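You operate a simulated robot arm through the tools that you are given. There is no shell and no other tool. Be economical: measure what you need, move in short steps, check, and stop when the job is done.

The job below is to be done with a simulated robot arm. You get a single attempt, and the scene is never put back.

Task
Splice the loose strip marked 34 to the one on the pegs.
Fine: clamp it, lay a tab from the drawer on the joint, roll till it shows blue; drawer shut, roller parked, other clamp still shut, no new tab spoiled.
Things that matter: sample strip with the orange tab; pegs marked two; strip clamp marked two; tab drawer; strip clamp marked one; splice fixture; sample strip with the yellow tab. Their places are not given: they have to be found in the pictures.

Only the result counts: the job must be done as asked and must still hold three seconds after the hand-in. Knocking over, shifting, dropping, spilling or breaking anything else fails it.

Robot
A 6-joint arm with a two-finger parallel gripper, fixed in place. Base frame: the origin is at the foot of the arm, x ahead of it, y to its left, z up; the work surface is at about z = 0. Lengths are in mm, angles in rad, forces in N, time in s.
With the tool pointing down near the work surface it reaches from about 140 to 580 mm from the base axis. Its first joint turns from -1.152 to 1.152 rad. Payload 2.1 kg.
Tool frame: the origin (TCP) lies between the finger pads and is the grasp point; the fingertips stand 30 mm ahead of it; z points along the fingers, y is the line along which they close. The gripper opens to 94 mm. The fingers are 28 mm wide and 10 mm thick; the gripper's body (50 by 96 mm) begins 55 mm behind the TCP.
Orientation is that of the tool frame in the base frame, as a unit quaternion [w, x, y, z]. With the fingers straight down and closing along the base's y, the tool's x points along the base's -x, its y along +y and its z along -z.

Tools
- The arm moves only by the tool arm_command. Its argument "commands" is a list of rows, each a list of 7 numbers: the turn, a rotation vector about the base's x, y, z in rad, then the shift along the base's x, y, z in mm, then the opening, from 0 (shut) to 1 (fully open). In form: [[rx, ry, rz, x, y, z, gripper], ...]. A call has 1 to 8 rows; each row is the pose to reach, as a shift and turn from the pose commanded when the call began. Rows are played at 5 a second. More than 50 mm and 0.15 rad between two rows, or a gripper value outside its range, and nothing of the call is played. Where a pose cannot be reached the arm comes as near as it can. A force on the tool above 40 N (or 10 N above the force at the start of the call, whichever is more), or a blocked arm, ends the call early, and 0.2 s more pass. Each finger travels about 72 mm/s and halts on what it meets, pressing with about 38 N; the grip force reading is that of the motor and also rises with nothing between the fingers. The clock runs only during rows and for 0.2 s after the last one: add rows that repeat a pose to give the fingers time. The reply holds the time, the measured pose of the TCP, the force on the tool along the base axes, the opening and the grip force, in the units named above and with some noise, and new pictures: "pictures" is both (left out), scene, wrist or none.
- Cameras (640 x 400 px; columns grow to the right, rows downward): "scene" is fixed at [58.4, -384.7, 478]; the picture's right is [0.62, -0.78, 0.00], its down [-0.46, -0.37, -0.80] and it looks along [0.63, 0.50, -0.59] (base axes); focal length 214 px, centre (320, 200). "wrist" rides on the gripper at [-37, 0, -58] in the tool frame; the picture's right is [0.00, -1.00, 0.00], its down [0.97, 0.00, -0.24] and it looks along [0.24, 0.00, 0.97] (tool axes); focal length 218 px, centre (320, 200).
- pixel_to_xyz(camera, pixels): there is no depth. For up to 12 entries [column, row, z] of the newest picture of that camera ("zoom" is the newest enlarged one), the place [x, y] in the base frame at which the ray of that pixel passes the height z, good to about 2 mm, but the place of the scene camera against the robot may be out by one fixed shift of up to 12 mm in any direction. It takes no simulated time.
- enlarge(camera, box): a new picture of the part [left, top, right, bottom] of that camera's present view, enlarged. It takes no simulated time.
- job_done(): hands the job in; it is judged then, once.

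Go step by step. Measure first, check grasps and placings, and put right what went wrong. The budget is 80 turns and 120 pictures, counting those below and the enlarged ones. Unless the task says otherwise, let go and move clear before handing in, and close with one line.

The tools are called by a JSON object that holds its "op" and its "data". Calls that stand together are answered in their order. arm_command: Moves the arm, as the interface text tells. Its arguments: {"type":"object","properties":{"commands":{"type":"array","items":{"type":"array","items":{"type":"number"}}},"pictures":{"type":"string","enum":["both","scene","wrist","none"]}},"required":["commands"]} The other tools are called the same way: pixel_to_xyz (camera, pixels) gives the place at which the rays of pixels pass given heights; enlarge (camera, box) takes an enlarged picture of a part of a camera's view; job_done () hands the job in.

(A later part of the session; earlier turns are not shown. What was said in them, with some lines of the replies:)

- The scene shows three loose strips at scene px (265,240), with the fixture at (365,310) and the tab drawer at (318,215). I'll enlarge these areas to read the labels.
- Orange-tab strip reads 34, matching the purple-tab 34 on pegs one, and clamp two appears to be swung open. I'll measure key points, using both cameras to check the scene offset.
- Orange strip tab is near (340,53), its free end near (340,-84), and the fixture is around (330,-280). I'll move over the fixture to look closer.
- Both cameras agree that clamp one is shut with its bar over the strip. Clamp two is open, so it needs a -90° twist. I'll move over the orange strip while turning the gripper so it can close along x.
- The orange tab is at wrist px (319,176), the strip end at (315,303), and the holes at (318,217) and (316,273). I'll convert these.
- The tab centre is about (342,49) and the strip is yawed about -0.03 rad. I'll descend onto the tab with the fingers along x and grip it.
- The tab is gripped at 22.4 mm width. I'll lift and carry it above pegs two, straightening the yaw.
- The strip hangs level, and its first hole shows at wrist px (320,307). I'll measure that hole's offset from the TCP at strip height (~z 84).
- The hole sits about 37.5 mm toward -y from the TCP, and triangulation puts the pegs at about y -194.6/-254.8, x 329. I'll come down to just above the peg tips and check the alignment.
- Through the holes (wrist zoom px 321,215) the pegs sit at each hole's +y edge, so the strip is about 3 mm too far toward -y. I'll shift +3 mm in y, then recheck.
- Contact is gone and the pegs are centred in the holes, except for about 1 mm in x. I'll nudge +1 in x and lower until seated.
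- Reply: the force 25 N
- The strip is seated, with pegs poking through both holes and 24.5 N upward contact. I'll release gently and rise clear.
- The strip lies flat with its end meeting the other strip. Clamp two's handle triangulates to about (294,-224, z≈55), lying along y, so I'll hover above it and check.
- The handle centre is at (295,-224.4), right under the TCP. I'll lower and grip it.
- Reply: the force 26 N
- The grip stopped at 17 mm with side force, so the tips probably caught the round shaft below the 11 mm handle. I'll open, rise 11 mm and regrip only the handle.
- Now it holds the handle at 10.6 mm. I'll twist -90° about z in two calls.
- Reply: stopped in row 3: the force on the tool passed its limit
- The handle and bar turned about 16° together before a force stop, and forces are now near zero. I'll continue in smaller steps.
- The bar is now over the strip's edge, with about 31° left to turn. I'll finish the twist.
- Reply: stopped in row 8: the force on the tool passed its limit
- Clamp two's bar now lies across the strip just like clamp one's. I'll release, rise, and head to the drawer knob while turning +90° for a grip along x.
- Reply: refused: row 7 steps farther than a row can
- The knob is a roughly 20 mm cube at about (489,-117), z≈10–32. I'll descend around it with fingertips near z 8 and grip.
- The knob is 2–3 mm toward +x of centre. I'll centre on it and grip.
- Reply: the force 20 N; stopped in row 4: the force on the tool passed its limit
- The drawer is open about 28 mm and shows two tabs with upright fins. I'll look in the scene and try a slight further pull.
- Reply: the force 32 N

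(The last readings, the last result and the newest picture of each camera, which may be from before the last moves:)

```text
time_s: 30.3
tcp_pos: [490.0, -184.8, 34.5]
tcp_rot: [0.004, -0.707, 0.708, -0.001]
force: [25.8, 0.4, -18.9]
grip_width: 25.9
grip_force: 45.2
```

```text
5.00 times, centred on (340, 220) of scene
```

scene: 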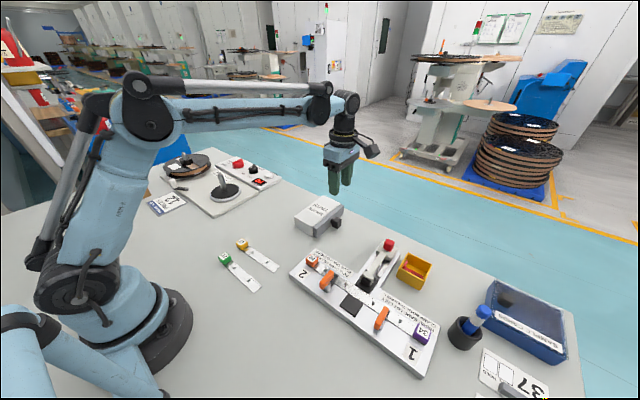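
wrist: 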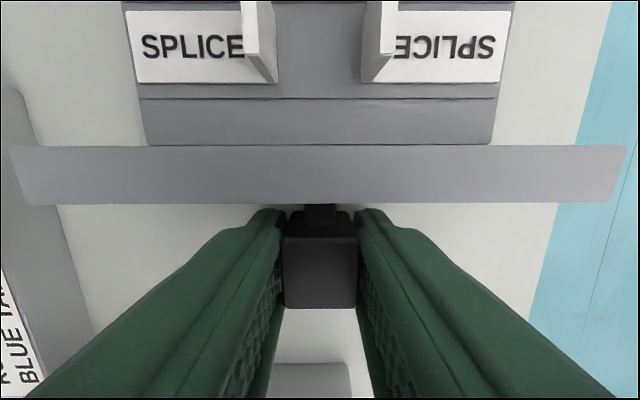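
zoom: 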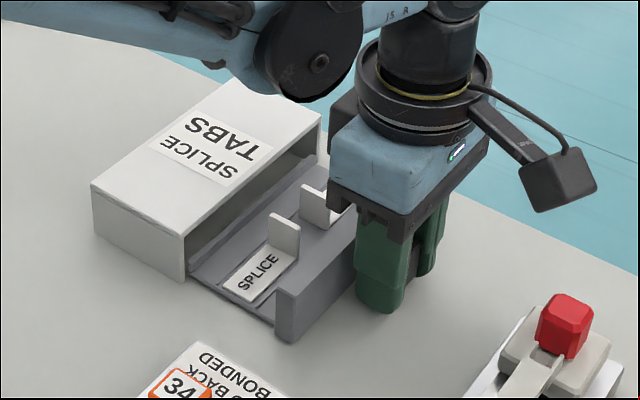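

The drawer is out about 65 mm and both tabs are fully exposed. I'll release, rise and look.

{"op": "arm_command", "data": {"commands": [[0, 0, 0, 0, 0, 0, 0.5], [0, 0, 0, 0, 0, 0, 0.5], [0, 0, 0, 0, 0, 30, 0.5], [0, 0, 0, 0, 20, 70, 0.5], [0, 0, 0, 0, 40, 110, 0.5], [0, 0, 0, 0, 40, 110, 0.5]], "pictures": "wrist"}}

{"op": "enlarge", "data": {"camera": "scene", "box": [285, 180, 395, 260]}}

```text
time_s: 31.7
tcp_pos: [489.2, -142.9, 145.0]
tcp_rot: [0.001, -0.705, 0.709, 0.001]
force: [-0.4, 0.5, 0.1]
grip_width: 46.9
grip_force: 0.1
```

wrist: 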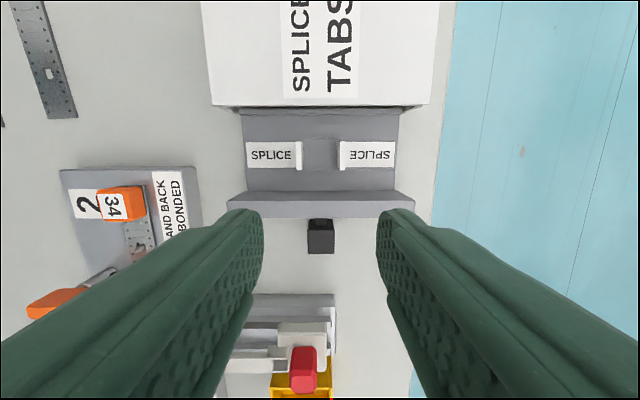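

```text
5.00 times, centred on (340, 220) of scene
```

zoom: 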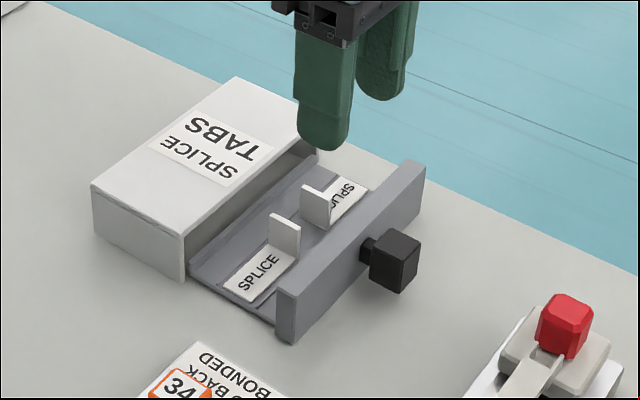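

Each tab lies along x with an upright fin at its inner end. I'll measure the left tab's fin (px 299,155) and extents.

{"op": "enlarge", "data": {"camera": "wrist", "box": [230, 95, 410, 207]}}

{"op": "pixel_to_xyz", "data": {"camera": "wrist", "pixels": [[299, 142, 28], [299, 170, 28], [296, 155, 28], [302, 155, 28], [247, 155, 8], [247, 142, 8], [247, 169, 8], [296, 155, 8], [338, 155, 28], [343, 155, 28], [395, 155, 8]]}}

```text
3.56 times, centred on (320, 151) of wrist
```

zoom: 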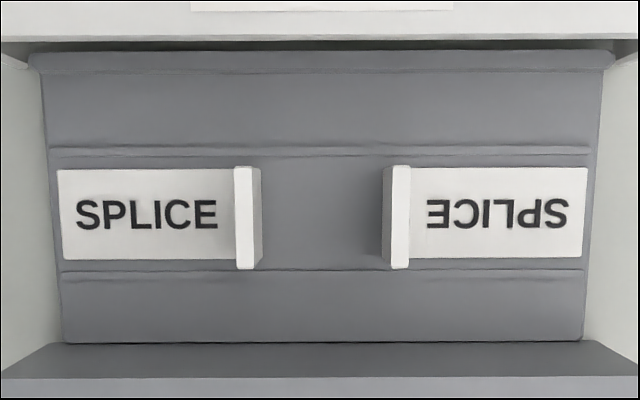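

```text
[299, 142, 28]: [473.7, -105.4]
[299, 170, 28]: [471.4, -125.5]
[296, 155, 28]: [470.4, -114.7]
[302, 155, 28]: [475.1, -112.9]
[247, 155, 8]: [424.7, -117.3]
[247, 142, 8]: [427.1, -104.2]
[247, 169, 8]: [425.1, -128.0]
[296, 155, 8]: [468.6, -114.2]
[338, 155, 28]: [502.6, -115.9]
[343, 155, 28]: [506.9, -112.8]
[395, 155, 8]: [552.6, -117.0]
```

The left fin's top centre is about (472,-115), the tab is about 48 mm long, and the fin sits about 22 mm from the tab's centre. I'll hover over the fin with a narrow opening to confirm.

{"op": "arm_command", "data": {"commands": [[0, 0, 0, -8, 14, -20, 0.3], [0, 0, 0, -17, 28, -45, 0.26], [0, 0, 0, -17, 28, -60, 0.26], [0, 0, 0, -17, 28, -60, 0.26]], "pictures": "wrist"}}

{"op": "enlarge", "data": {"camera": "scene", "box": [305, 190, 375, 245]}}

```text
time_s: 32.7
tcp_pos: [471.2, -116.5, 83.5]
tcp_rot: [0.001, -0.706, 0.708, 0.001]
force: [-0.1, 0.3, 0.6]
grip_width: 24.6
grip_force: 0.0
```

wrist: 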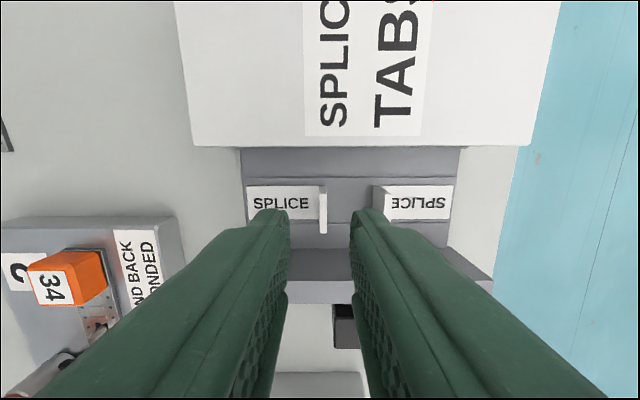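

```text
7.27 times, centred on (340, 218) of scene
```

zoom: 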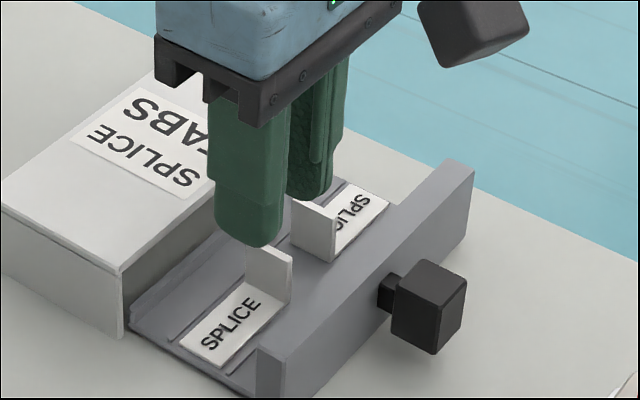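

{"op": "pixel_to_xyz", "data": {"camera": "wrist", "pixels": [[323.5, 196, 33], [323.5, 234, 33], [320, 215, 33], [327, 215, 33], [248, 196, 8]]}}

{"op": "enlarge", "data": {"camera": "wrist", "box": [230, 140, 410, 252]}}

```text
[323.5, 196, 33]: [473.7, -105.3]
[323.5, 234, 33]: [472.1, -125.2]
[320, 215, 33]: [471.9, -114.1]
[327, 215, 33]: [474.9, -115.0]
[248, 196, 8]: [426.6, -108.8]
```

```text
3.56 times, centred on (320, 196) of wrist
```

zoom: 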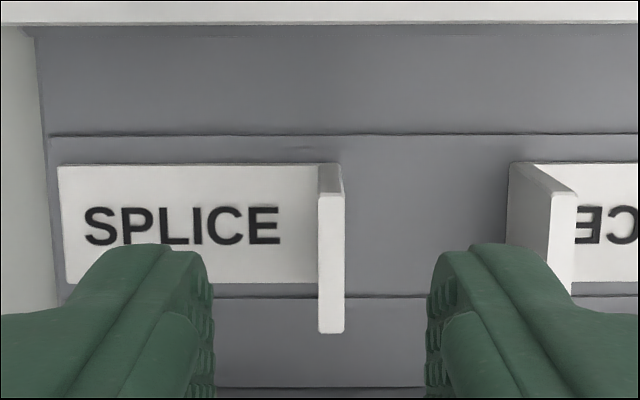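

The fin's top centre is (473,-115.3), top z≈33. I'll shift +1.7/+1, lower so the tips are at z≈21, and close on it.

{"op": "arm_command", "data": {"commands": [[0, 0, 0, 1.7, 1, -12, 0.26], [0, 0, 0, 1.7, 1, -24, 0.26], [0, 0, 0, 1.7, 1, -32, 0.26], [0, 0, 0, 1.7, 1, -32, 0.26]], "pictures": "none"}}

{"op": "enlarge", "data": {"camera": "scene", "box": [305, 190, 375, 245]}}

{"op": "enlarge", "data": {"camera": "wrist", "box": [230, 140, 410, 300]}}

```text
time_s: 33.7
tcp_pos: [474.4, -115.9, 51.7]
tcp_rot: [0.002, -0.706, 0.708, 0.002]
force: [0.3, 0.5, 0.1]
grip_width: 24.4
grip_force: 0.0
```

```text
7.27 times, centred on (340, 218) of scene
```

zoom: 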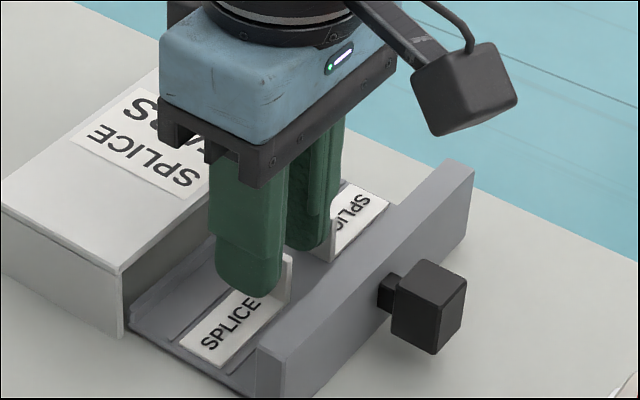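

```text
2.50 times, centred on (320, 220) of wrist
```

zoom: 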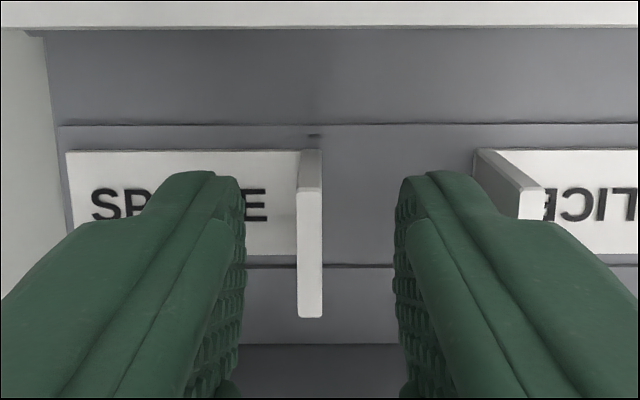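

{"op": "arm_command", "data": {"commands": [[0, 0, 0, -1.2, 0, 0, 0.26], [0, 0, 0, -1.2, 0, 0, 0], [0, 0, 0, -1.2, 0, 0, 0], [0, 0, 0, -1.2, 0, 0, 0], [0, 0, 0, -1.2, 0, 0, 0]], "pictures": "none"}}

{"op": "arm_command", "data": {"commands": [[0, 0, 0, 0, 0, 12, 0], [0, 0, 0, 0, 0, 30, 0], [0, 0, 0, 0, 0, 60, 0], [0, 0, 0, 0, 0, 90, 0], [0, 0, 0, 0, 0, 90, 0]], "pictures": "wrist"}}

{"op": "enlarge", "data": {"camera": "scene", "box": [300, 160, 380, 245]}}

```text
time_s: 34.9
tcp_pos: [473.5, -116.1, 52.0]
tcp_rot: [0.002, -0.706, 0.708, 0.001]
force: [-0.4, -0.1, -0.9]
grip_width: 2.5
grip_force: 37.5
```

```text
time_s: 36.1
tcp_pos: [473.2, -115.7, 143.4]
tcp_rot: [0.001, -0.706, 0.708, 0.001]
force: [0.2, 0.3, -0.4]
grip_width: 2.4
grip_force: 37.2
```

wrist: 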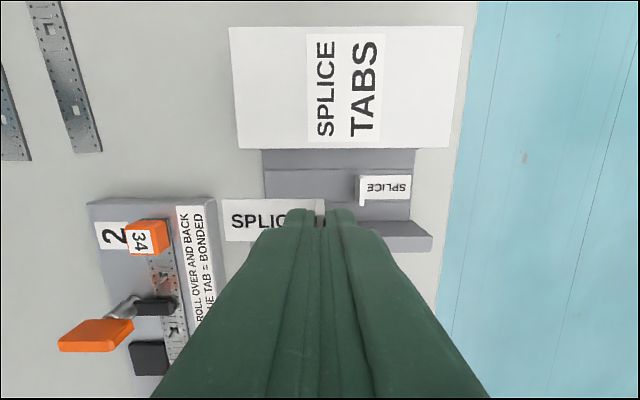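

```text
4.71 times, centred on (340, 202) of scene
```

zoom: 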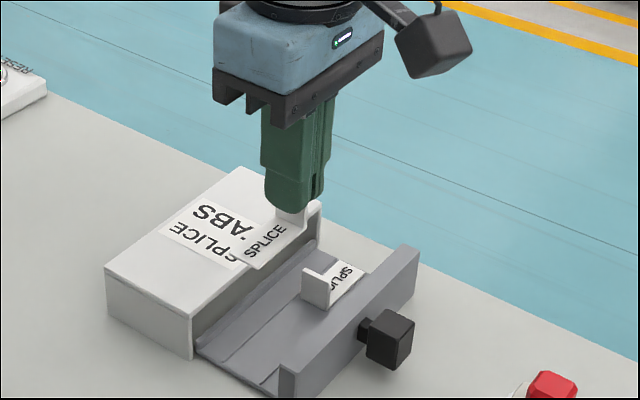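

The tab is held level (grip 2.4 mm). I'll measure its far edge in the wrist view to know its centre offset, while also moving toward the joint and turning -90°.

{"op": "pixel_to_xyz", "data": {"camera": "wrist", "pixels": [[223, 220, 101], [223, 199, 101], [223, 241, 101], [320, 205, 101], [326, 205, 101]]}}

{"op": "arm_command", "data": {"commands": [[0, 0, -0.14, 0, -20, 20, 0], [0, 0, -0.28, -10, -45, 30, 0], [0, 0, -0.42, -25, -70, 30, 0], [0, 0, -0.56, -45, -95, 30, 0], [0, 0, -0.7, -65, -120, 30, 0], [0, 0, -0.84, -85, -145, 30, 0], [0, 0, -0.98, -105, -170, 30, 0], [0, 0, -1.12, -125, -190, 30, 0]], "pictures": "none"}}

{"op": "arm_command", "data": {"commands": [[0, 0, -0.14, -10, -5, 0, 0], [0, 0, -0.28, -19, -7, -20, 0], [0, 0, -0.42, -19, -7, -40, 0], [0, 0, -0.449, -19, -7, -60, 0], [0, 0, -0.449, -19, -7, -60, 0]], "pictures": "wrist"}}

{"op": "enlarge", "data": {"camera": "scene", "box": [315, 225, 405, 315]}}

```text
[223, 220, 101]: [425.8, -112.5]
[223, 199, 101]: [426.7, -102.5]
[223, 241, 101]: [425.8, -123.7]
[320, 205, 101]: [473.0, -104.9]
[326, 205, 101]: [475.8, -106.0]
```

```text
time_s: 37.9
tcp_pos: [348.2, -302.8, 173.3]
tcp_rot: [0.002, -0.221, 0.975, 0.0]
force: [-0.3, 0.5, -0.1]
grip_width: 2.4
grip_force: 37.4
```

```text
time_s: 39.1
tcp_pos: [330.2, -313.0, 113.2]
tcp_rot: [0.001, 0.002, 1.0, 0.0]
force: [0.3, 0.2, -1.1]
grip_width: 2.4
grip_force: 37.5
```

wrist: 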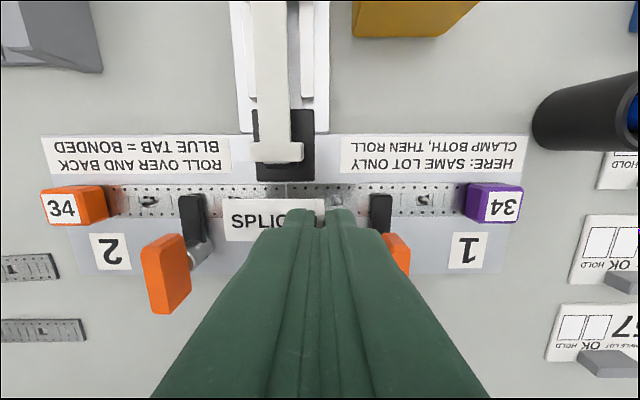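

```text
4.44 times, centred on (360, 270) of scene
```

zoom: 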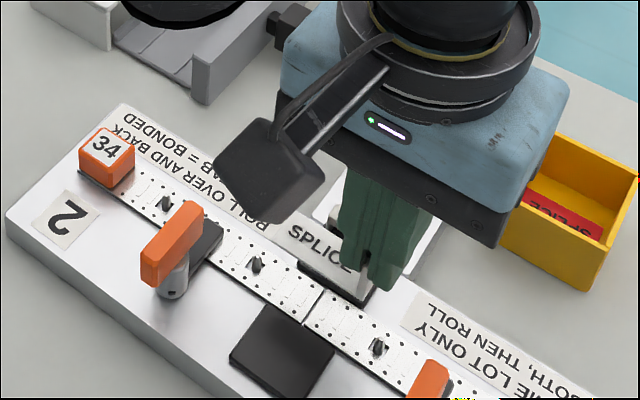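

{"op": "enlarge", "data": {"camera": "wrist", "box": [200, 160, 360, 260]}}

{"op": "pixel_to_xyz", "data": {"camera": "wrist", "pixels": [[287, 184, 22], [250, 184, 22], [250, 216, 22], [166, 184, 22], [166, 216, 22], [225, 200, 71], [225, 240, 71], [334, 200, 30], [238, 200, 30]]}}

```text
4.00 times, centred on (280, 210) of wrist
```

zoom: 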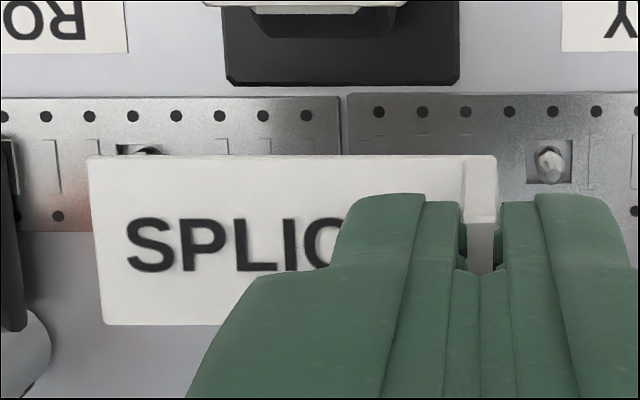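

```text
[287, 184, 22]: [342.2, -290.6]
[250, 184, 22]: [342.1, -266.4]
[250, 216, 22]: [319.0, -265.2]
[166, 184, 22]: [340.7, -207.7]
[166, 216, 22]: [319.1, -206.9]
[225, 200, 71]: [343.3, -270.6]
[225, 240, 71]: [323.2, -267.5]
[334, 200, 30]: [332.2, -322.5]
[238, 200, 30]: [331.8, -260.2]
```

Seam is at y≈-290.3 with strip centre x≈330, and the held tab centre is about (333,-292). I'll shift (-2.5,+1.7) and lower to just above the joint to check.

{"op": "arm_command", "data": {"commands": [[0, 0, 0, -2.5, 1.7, -20, 0], [0, 0, 0, -2.5, 1.7, -36, 0], [0, 0, 0, -2.5, 1.7, -36, 0]], "pictures": "none"}}

{"op": "enlarge", "data": {"camera": "wrist", "box": [200, 160, 360, 260]}}

{"op": "enlarge", "data": {"camera": "scene", "box": [330, 250, 402, 315]}}

```text
time_s: 39.9
tcp_pos: [328.0, -312.6, 78.1]
tcp_rot: [0.002, 0.001, 1.0, 0.0]
force: [0.3, -0.2, 0.2]
grip_width: 2.6
grip_force: 37.4
```

```text
4.00 times, centred on (280, 210) of wrist
```

zoom: 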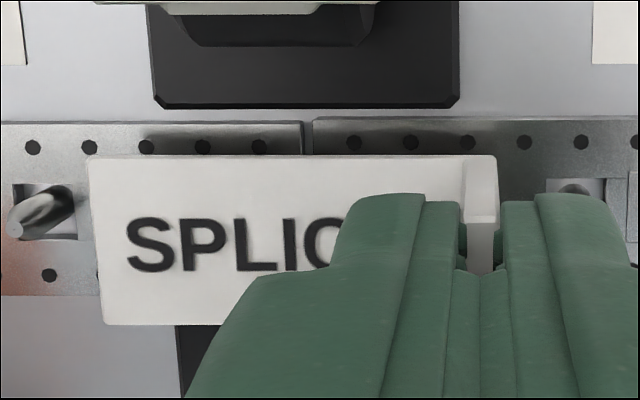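

```text
6.15 times, centred on (366, 282) of scene
```

zoom: 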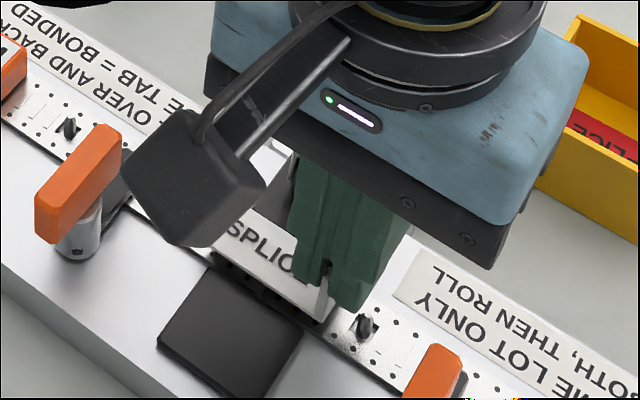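

The tab is now centred over the seam (tab centre ≈(329.7,-290.3), seam ≈-290). I'll lower gently until it touches.

{"op": "arm_command", "data": {"commands": [[0, 0, 0, 0, 0, -5, 0], [0, 0, 0, 0, 0, -8, 0], [0, 0, 0, 0, 0, -10, 0], [0, 0, 0, 0, 0, -11.5, 0], [0, 0, 0, 0, 0, -11.5, 0]], "pictures": "none"}}

{"op": "enlarge", "data": {"camera": "wrist", "box": [200, 160, 360, 260]}}

{"op": "enlarge", "data": {"camera": "scene", "box": [330, 250, 402, 315]}}

```text
time_s: 41.1
tcp_pos: [327.8, -312.3, 64.3]
tcp_rot: [0.002, 0.001, 1.0, -0.001]
force: [0.3, -1.0, 31.3]
grip_width: 2.5
grip_force: 37.2
```

```text
4.00 times, centred on (280, 210) of wrist
```

zoom: 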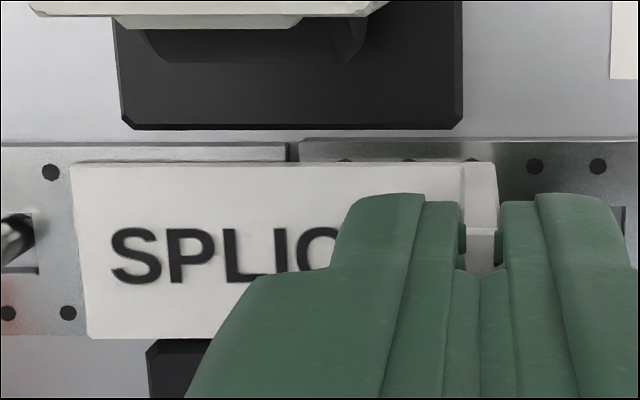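

```text
6.15 times, centred on (366, 282) of scene
```

zoom: 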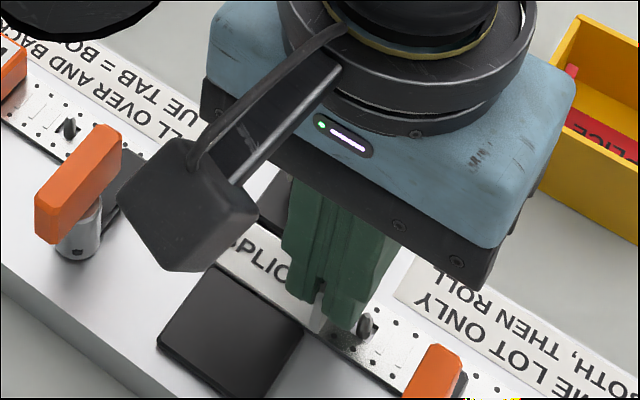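

It's in contact at 31 N. I'll ease up 1.5 mm, open slightly, and rise straight up.

{"op": "arm_command", "data": {"commands": [[0, 0, 0, 0, 0, 1, 0], [0, 0, 0, 0, 0, 1.5, 0.12], [0, 0, 0, 0, 0, 1.5, 0.12], [0, 0, 0, 0, 0, 8, 0.12], [0, 0, 0, 0, 0, 25, 0.12], [0, 0, 0, 0, 0, 60, 0.12], [0, 0, 0, 0, 0, 60, 0.12]], "pictures": "wrist"}}

{"op": "enlarge", "data": {"camera": "wrist", "box": [200, 140, 360, 240]}}

{"op": "enlarge", "data": {"camera": "scene", "box": [320, 240, 410, 325]}}

```text
time_s: 42.7
tcp_pos: [329.0, -313.4, 125.7]
tcp_rot: [0.001, 0.001, 1.0, 0.0]
force: [0.5, 0.8, 0.2]
grip_width: 11.3
grip_force: 0.2
```

wrist: 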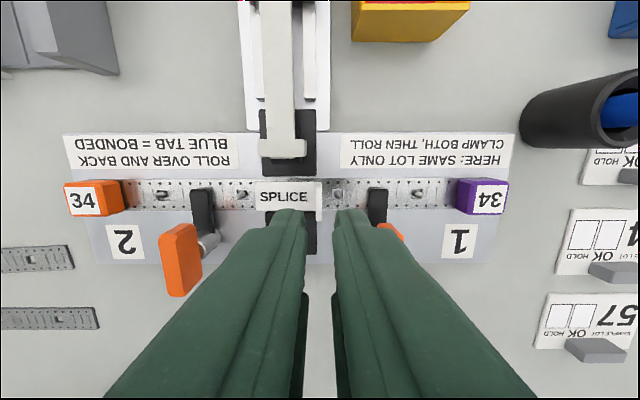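

```text
4.00 times, centred on (280, 190) of wrist
```

zoom: 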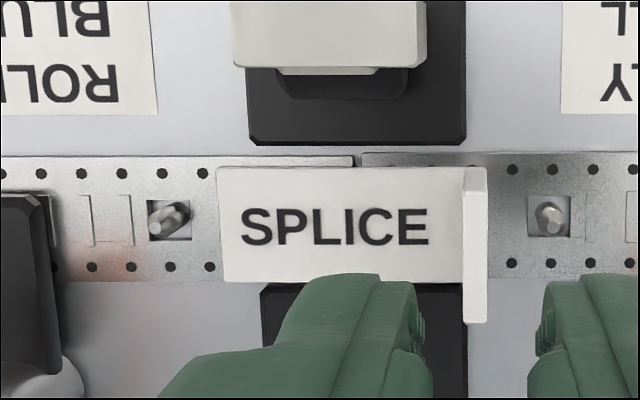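

```text
4.71 times, centred on (365, 282) of scene
```

zoom: 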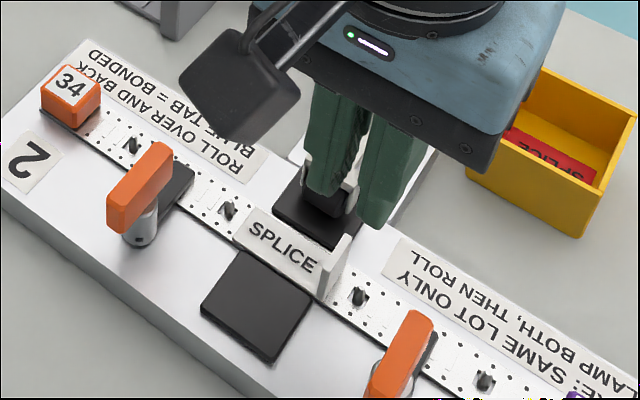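

The tab lies flat and centred on the seam. Its fin stands at y≈-313, clear of the roller housing (about y -275 to -305). Next I'll look at the roller handle.

{"op": "arm_command", "data": {"commands": [[0, 0, 0, 30, 5, 25, 0.3], [0, 0, 0, 70, 12, 50, 0.5], [0, 0, 0, 110, 20, 55, 0.6], [0, 0, 0, 132, 23, 55, 0.6], [0, 0, 0, 132, 23, 55, 0.6]], "pictures": "wrist"}}

{"op": "enlarge", "data": {"camera": "scene", "box": [330, 220, 420, 300]}}

```text
time_s: 43.9
tcp_pos: [459.9, -290.6, 183.2]
tcp_rot: [0.001, 0.002, 1.0, 0.0]
force: [0.4, 1.1, -0.5]
grip_width: 56.5
grip_force: 0.1
```

wrist: 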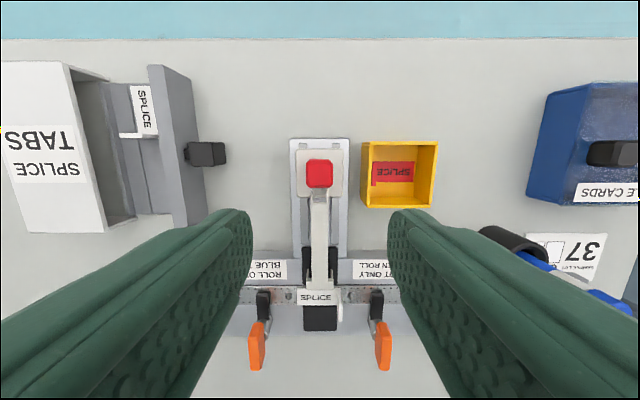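

```text
5.00 times, centred on (375, 260) of scene
```

zoom: 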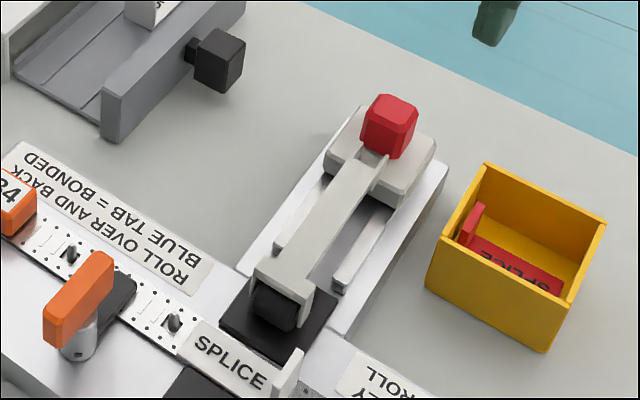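

The handle's a roughly 22 mm red block at about (475,-290), top z≈67, on a carriage that slides along x. I'll lower around it.

{"op": "arm_command", "data": {"commands": [[0, 0, 0, 8, 0, -30, 0.45], [0, 0, 0, 15, 0.4, -65, 0.42], [0, 0, 0, 15, 0.4, -103, 0.42], [0, 0, 0, 15, 0.4, -103, 0.42]], "pictures": "wrist"}}

{"op": "enlarge", "data": {"camera": "scene", "box": [330, 210, 420, 290]}}

```text
time_s: 44.9
tcp_pos: [474.1, -289.8, 75.7]
tcp_rot: [0.002, 0.001, 1.0, 0.0]
force: [-0.2, -0.3, 0.7]
grip_width: 39.8
grip_force: 0.0
```

wrist: 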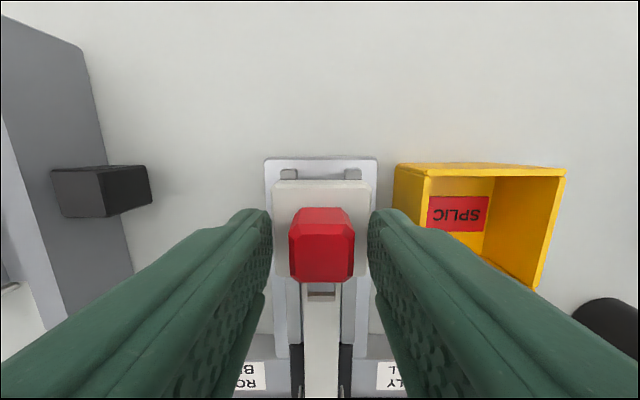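

```text
5.00 times, centred on (375, 250) of scene
```

zoom: 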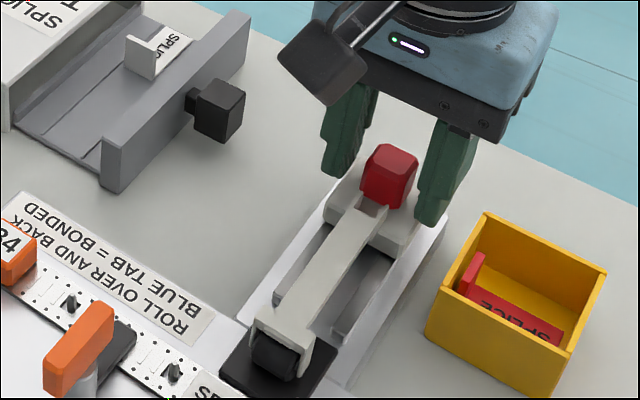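

The handle is centred between the fingers, so I'll grip and push toward -x in short steps.

{"op": "arm_command", "data": {"commands": [[0, 0, 0, 0, -0.5, 0, 0.1], [0, 0, 0, 0, -0.5, 0, 0.1], [0, 0, 0, 0, -0.5, 0, 0.1]], "pictures": "none"}}

{"op": "arm_command", "data": {"commands": [[0, 0, 0, -8, 0, 0, 0.1], [0, 0, 0, -16, 0, 0, 0.1], [0, 0, 0, -24, 0, 0, 0.1], [0, 0, 0, -24, 0, 0, 0.1]], "pictures": "scene"}}

{"op": "enlarge", "data": {"camera": "scene", "box": [320, 220, 410, 310]}}

```text
time_s: 45.7
tcp_pos: [473.6, -290.6, 75.8]
tcp_rot: [0.001, 0.001, 1.0, -0.002]
force: [0.4, -4.0, -11.3]
grip_width: 21.4
grip_force: 45.4
```

```text
time_s: 46.7
tcp_pos: [448.1, -290.6, 77.0]
tcp_rot: [0.001, 0.002, 1.0, -0.001]
force: [0.2, -19.0, -24.2]
grip_width: 21.6
grip_force: 45.1
```

scene: 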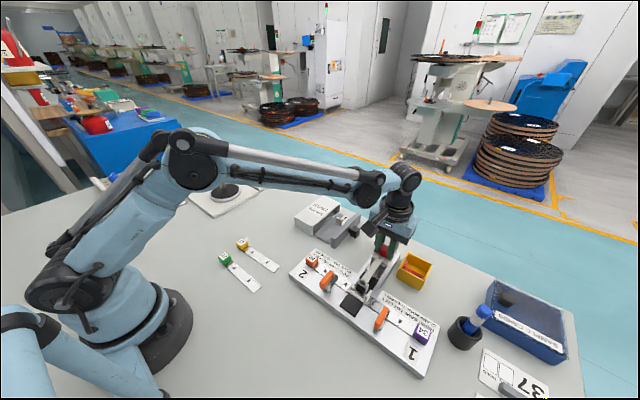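

```text
4.44 times, centred on (365, 265) of scene
```

zoom: 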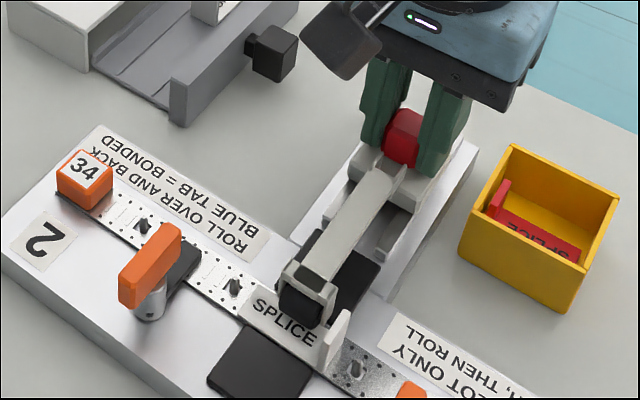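

The carriage slides and the roller now touches the tab. There are small side and down loads, so I'll ease those and continue across the joint.

{"op": "arm_command", "data": {"commands": [[0, 0, 0, -8, -0.6, -0.8, 0.1], [0, 0, 0, -16, -0.6, -0.8, 0.1], [0, 0, 0, -24, -0.6, -0.8, 0.1], [0, 0, 0, -32, -0.6, -0.8, 0.1], [0, 0, 0, -40, -0.6, -0.8, 0.1], [0, 0, 0, -48, -0.6, -0.8, 0.1], [0, 0, 0, -48, -0.6, -0.8, 0.1]], "pictures": "none"}}

{"op": "enlarge", "data": {"camera": "scene", "box": [320, 230, 410, 320]}}

```text
time_s: 48.3
tcp_pos: [405.0, -288.7, 78.1]
tcp_rot: [0.008, 0.0, 1.0, -0.003]
force: [33.9, -17.5, -0.7]
grip_width: 22.1
grip_force: 45.1
```

```text
4.44 times, centred on (365, 275) of scene
```

zoom: 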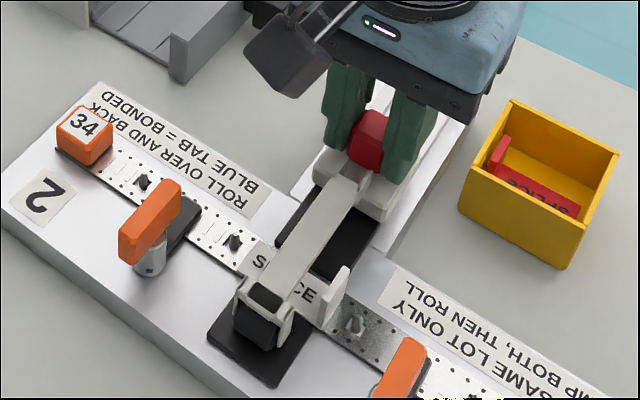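

The roller has reached the near pad, with 34 N at the end stop. I'll roll back fully to the parked spot.

{"op": "arm_command", "data": {"commands": [[0, 0, 0, 9, -0.8, -0.5, 0.1], [0, 0, 0, 18, -0.8, -0.7, 0.1], [0, 0, 0, 27, -0.8, -1, 0.1], [0, 0, 0, 36, -0.8, -1.3, 0.1], [0, 0, 0, 45, -0.8, -1.6, 0.1], [0, 0, 0, 54, -0.8, -1.9, 0.1], [0, 0, 0, 63, -0.8, -2.1, 0.1], [0, 0, 0, 69, -0.8, -2.3, 0.1]], "pictures": "none"}}

{"op": "enlarge", "data": {"camera": "scene", "box": [320, 220, 410, 310]}}

```text
time_s: 50.1
tcp_pos: [471.2, -290.5, 75.7]
tcp_rot: [0.001, 0.001, 1.0, 0.0]
force: [-9.2, 8.1, 31.4]
grip_width: 21.7
grip_force: 45.2
```

```text
4.44 times, centred on (365, 265) of scene
```

zoom: 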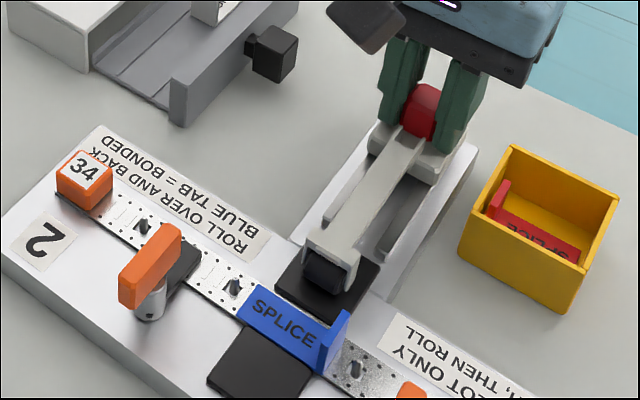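

The tab is blue and the roller is nearly home. I'll push the last few mm to the back stop.

{"op": "arm_command", "data": {"commands": [[0, 0, 0, 2, 0, 0.8, 0.1], [0, 0, 0, 4, 0, 0.8, 0.1], [0, 0, 0, 5, 0, 0.8, 0.1], [0, 0, 0, 5, 0, 0.8, 0.1]], "pictures": "none"}}

{"op": "arm_command", "data": {"commands": [[0, 0, 0, 0, 0, 0, 0.4], [0, 0, 0, 0, 0, 0, 0.4], [0, 0, 0, 0, 0, 40, 0.4], [0, 0, 0, 0, 0, 85, 0.4], [0, 0, 0, 0, 0, 120, 0.4], [0, 0, 0, 0, 0, 120, 0.4]], "pictures": "scene"}}

{"op": "enlarge", "data": {"camera": "scene", "box": [310, 220, 410, 320]}}

```text
time_s: 50.6
tcp_pos: [471.7, -290.9, 75.8]
tcp_rot: [-0.003, 0.001, 1.0, 0.002]
force: [-5.4, 1.9, 4.8]
grip_width: 21.7
grip_force: 45.1
stopped in row 2: the force on the tool passed its limit (the readings are from after the stop); the commanded pose is now the measured one
```

```text
time_s: 52.0
tcp_pos: [471.6, -288.3, 192.8]
tcp_rot: [-0.003, 0.001, 1.0, 0.001]
force: [-0.5, 0.3, 0.9]
grip_width: 37.4
grip_force: 0.1
```

scene: 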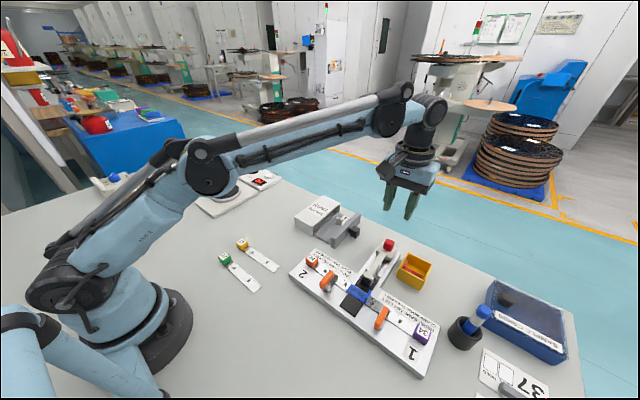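

```text
4.00 times, centred on (360, 270) of scene
```

zoom: 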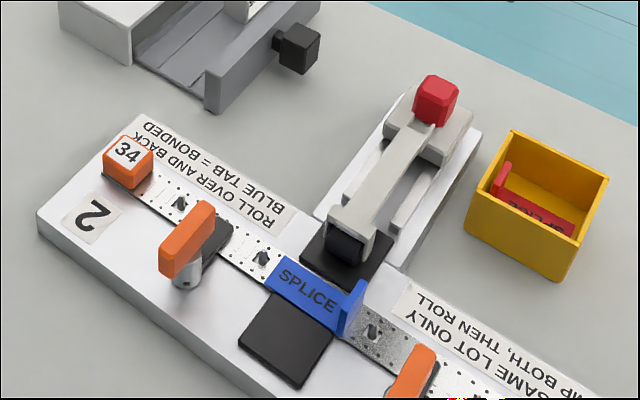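

The roller is back at its stop, the tab is blue and both clamps are shut. Now I'll shut the drawer by pushing the knob with closed fingers from its -y side.

{"op": "arm_command", "data": {"commands": [[0, 0, 0, 9, 30, 0, 0], [0, 0, 0, 18, 60, -20, 0], [0, 0, 0, 18, 60, -65, 0], [0, 0, 0, 18, 60, -110, 0], [0, 0, 0, 18, 60, -152, 0], [0, 0, 0, 18, 60, -152, 0]], "pictures": "wrist"}}

{"op": "enlarge", "data": {"camera": "scene", "box": [285, 185, 405, 285]}}

```text
time_s: 53.4
tcp_pos: [488.5, -228.2, 40.1]
tcp_rot: [-0.003, 0.0, 1.0, 0.002]
force: [-0.5, 0.0, 0.2]
grip_width: 0.2
grip_force: 33.2
```

wrist: 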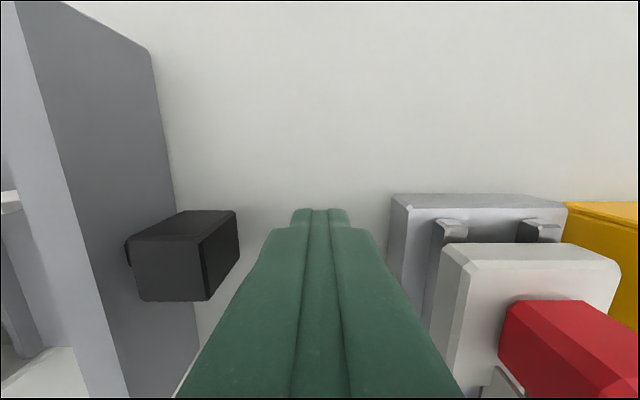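

```text
4.00 times, centred on (345, 235) of scene
```

zoom: 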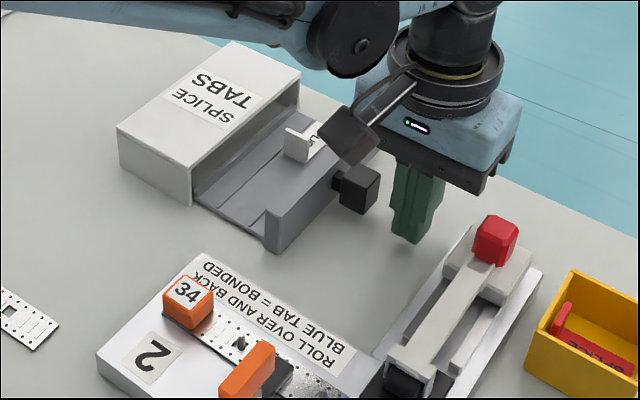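

{"op": "arm_command", "data": {"commands": [[0, 0, 0, 0, 12, -3, 0], [0, 0, 0, 0, 23, -3, 0], [0, 0, 0, 0, 34, -3, 0], [0, 0, 0, 0, 45, -3, 0], [0, 0, 0, 0, 56, -3, 0], [0, 0, 0, 0, 67, -3, 0], [0, 0, 0, 0, 76, -3, 0], [0, 0, 0, 0, 83, -3, 0]], "pictures": "wrist"}}

{"op": "enlarge", "data": {"camera": "scene", "box": [285, 185, 385, 265]}}

```text
time_s: 55.2
tcp_pos: [490.0, -146.0, 39.6]
tcp_rot: [-0.003, 0.001, 1.0, 0.002]
force: [0.4, -0.5, 1.3]
grip_width: 0.1
grip_force: 32.8
```

wrist: 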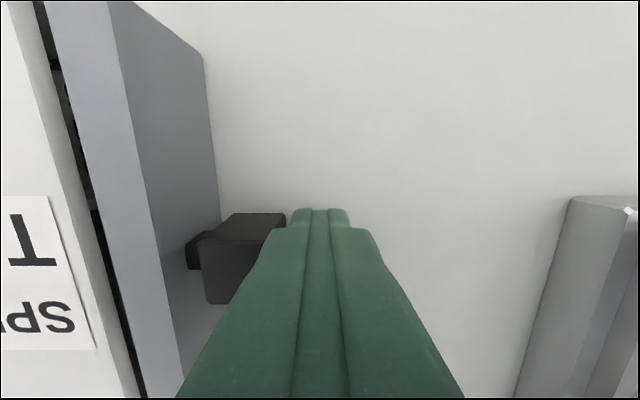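

```text
5.00 times, centred on (335, 225) of scene
```

zoom: 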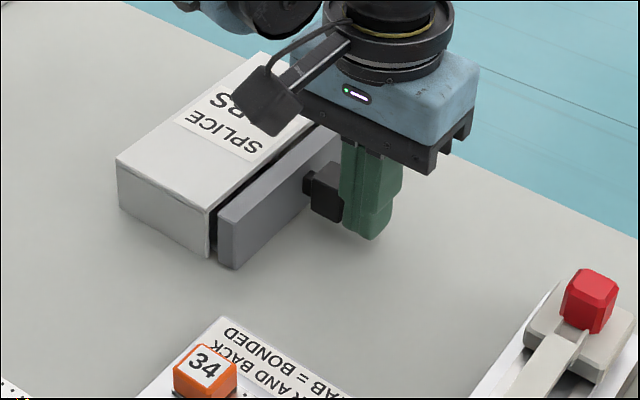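

It's nearly shut, with a gap of roughly 8 mm. I'll push on in small steps until it meets the stop.

{"op": "arm_command", "data": {"commands": [[0, 0, 0, 0, 3, 0, 0], [0, 0, 0, 0, 6, 0, 0], [0, 0, 0, 0, 8, 0, 0], [0, 0, 0, 0, 9, 0, 0], [0, 0, 0, 0, 10, 0, 0], [0, 0, 0, 0, 10, 0, 0]], "pictures": "wrist"}}

{"op": "enlarge", "data": {"camera": "scene", "box": [285, 185, 385, 265]}}

```text
time_s: 56.6
tcp_pos: [490.4, -141.1, 38.6]
tcp_rot: [-0.003, 0.003, 1.0, -0.004]
force: [9.2, -35.7, 9.2]
grip_width: 0.2
grip_force: 32.6
```

wrist: 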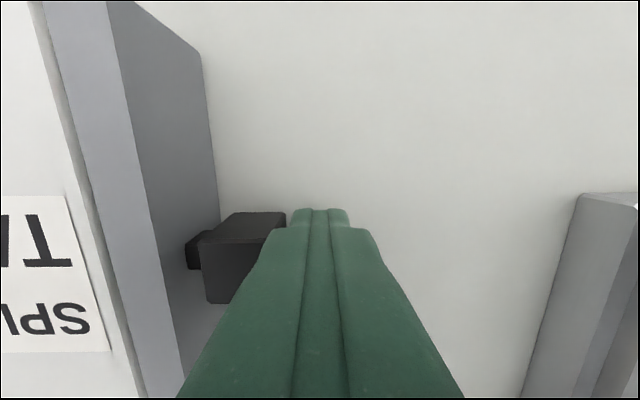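

```text
5.00 times, centred on (335, 225) of scene
```

zoom: 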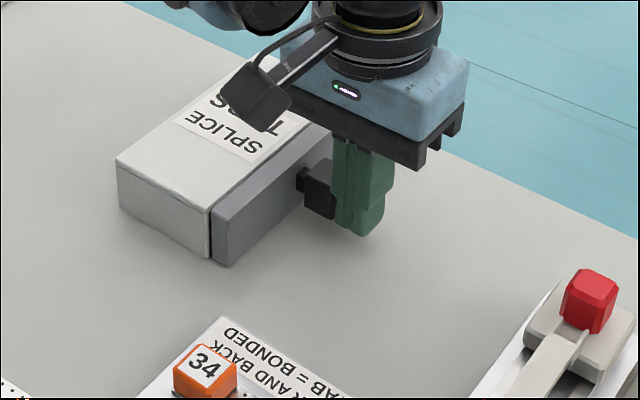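

The drawer met its stop (-36 N) and its front sits flush. I'll back away, rise clear, and do a final check.

{"op": "arm_command", "data": {"commands": [[0, 0, 0, 0, -8, 0, 0], [0, 0, 0, 0, -22, 0, 0], [0, 0, 0, 0, -25, 40, 0], [0, 0, 0, 0, -25, 85, 0], [0, 0, 0, 0, -25, 130, 0], [0, 0, 0, -20, -10, 170, 0], [0, 0, 0, -40, 10, 200, 0], [0, 0, 0, -40, 10, 200, 0]], "pictures": "both"}}

{"op": "enlarge", "data": {"camera": "scene", "box": [280, 190, 440, 380]}}

{"op": "enlarge", "data": {"camera": "scene", "box": [310, 220, 410, 320]}}

```text
time_s: 58.4
tcp_pos: [449.3, -123.1, 240.8]
tcp_rot: [-0.004, 0.001, 1.0, 0.002]
force: [0.0, -0.9, 0.1]
grip_width: 0.0
grip_force: 33.1
```

scene: 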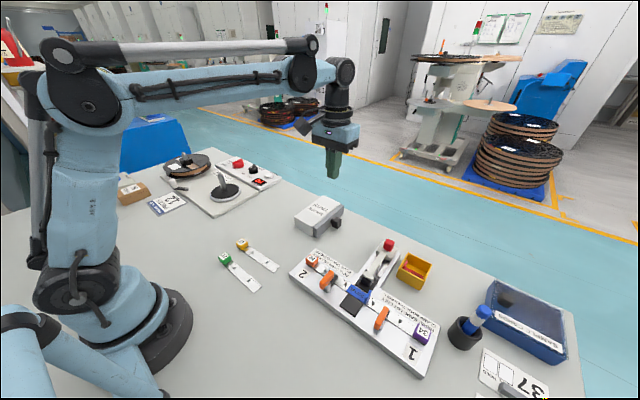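
wrist: 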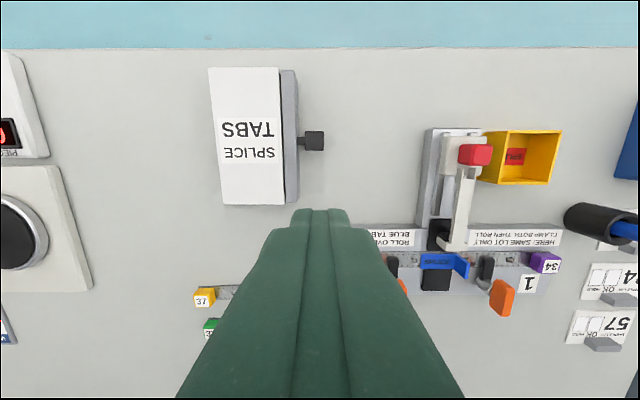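

```text
2.11 times, centred on (360, 285) of scene
```

zoom: 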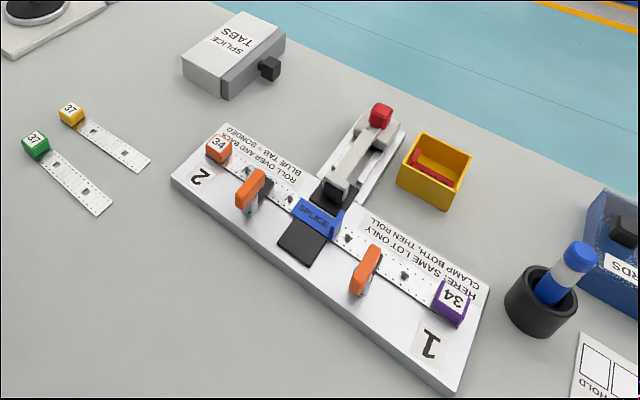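

```text
4.00 times, centred on (360, 270) of scene
```

zoom: 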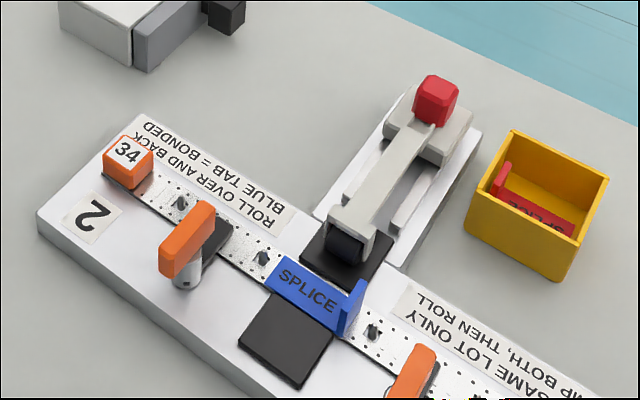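

The final pictures show the tab blue across the joint, both clamps shut, the roller at its stop and the drawer closed. Nothing else has moved, so I'm handing in.

{"op": "job_done", "data": {}}

```text
The job is handed in.
```

I spliced the loose strip 34 (orange tab) to the one on the pegs and handed the job in. The splice tab shows blue, both clamps are shut, the roller is parked, the drawer is shut, and the spare tab is back inside it.
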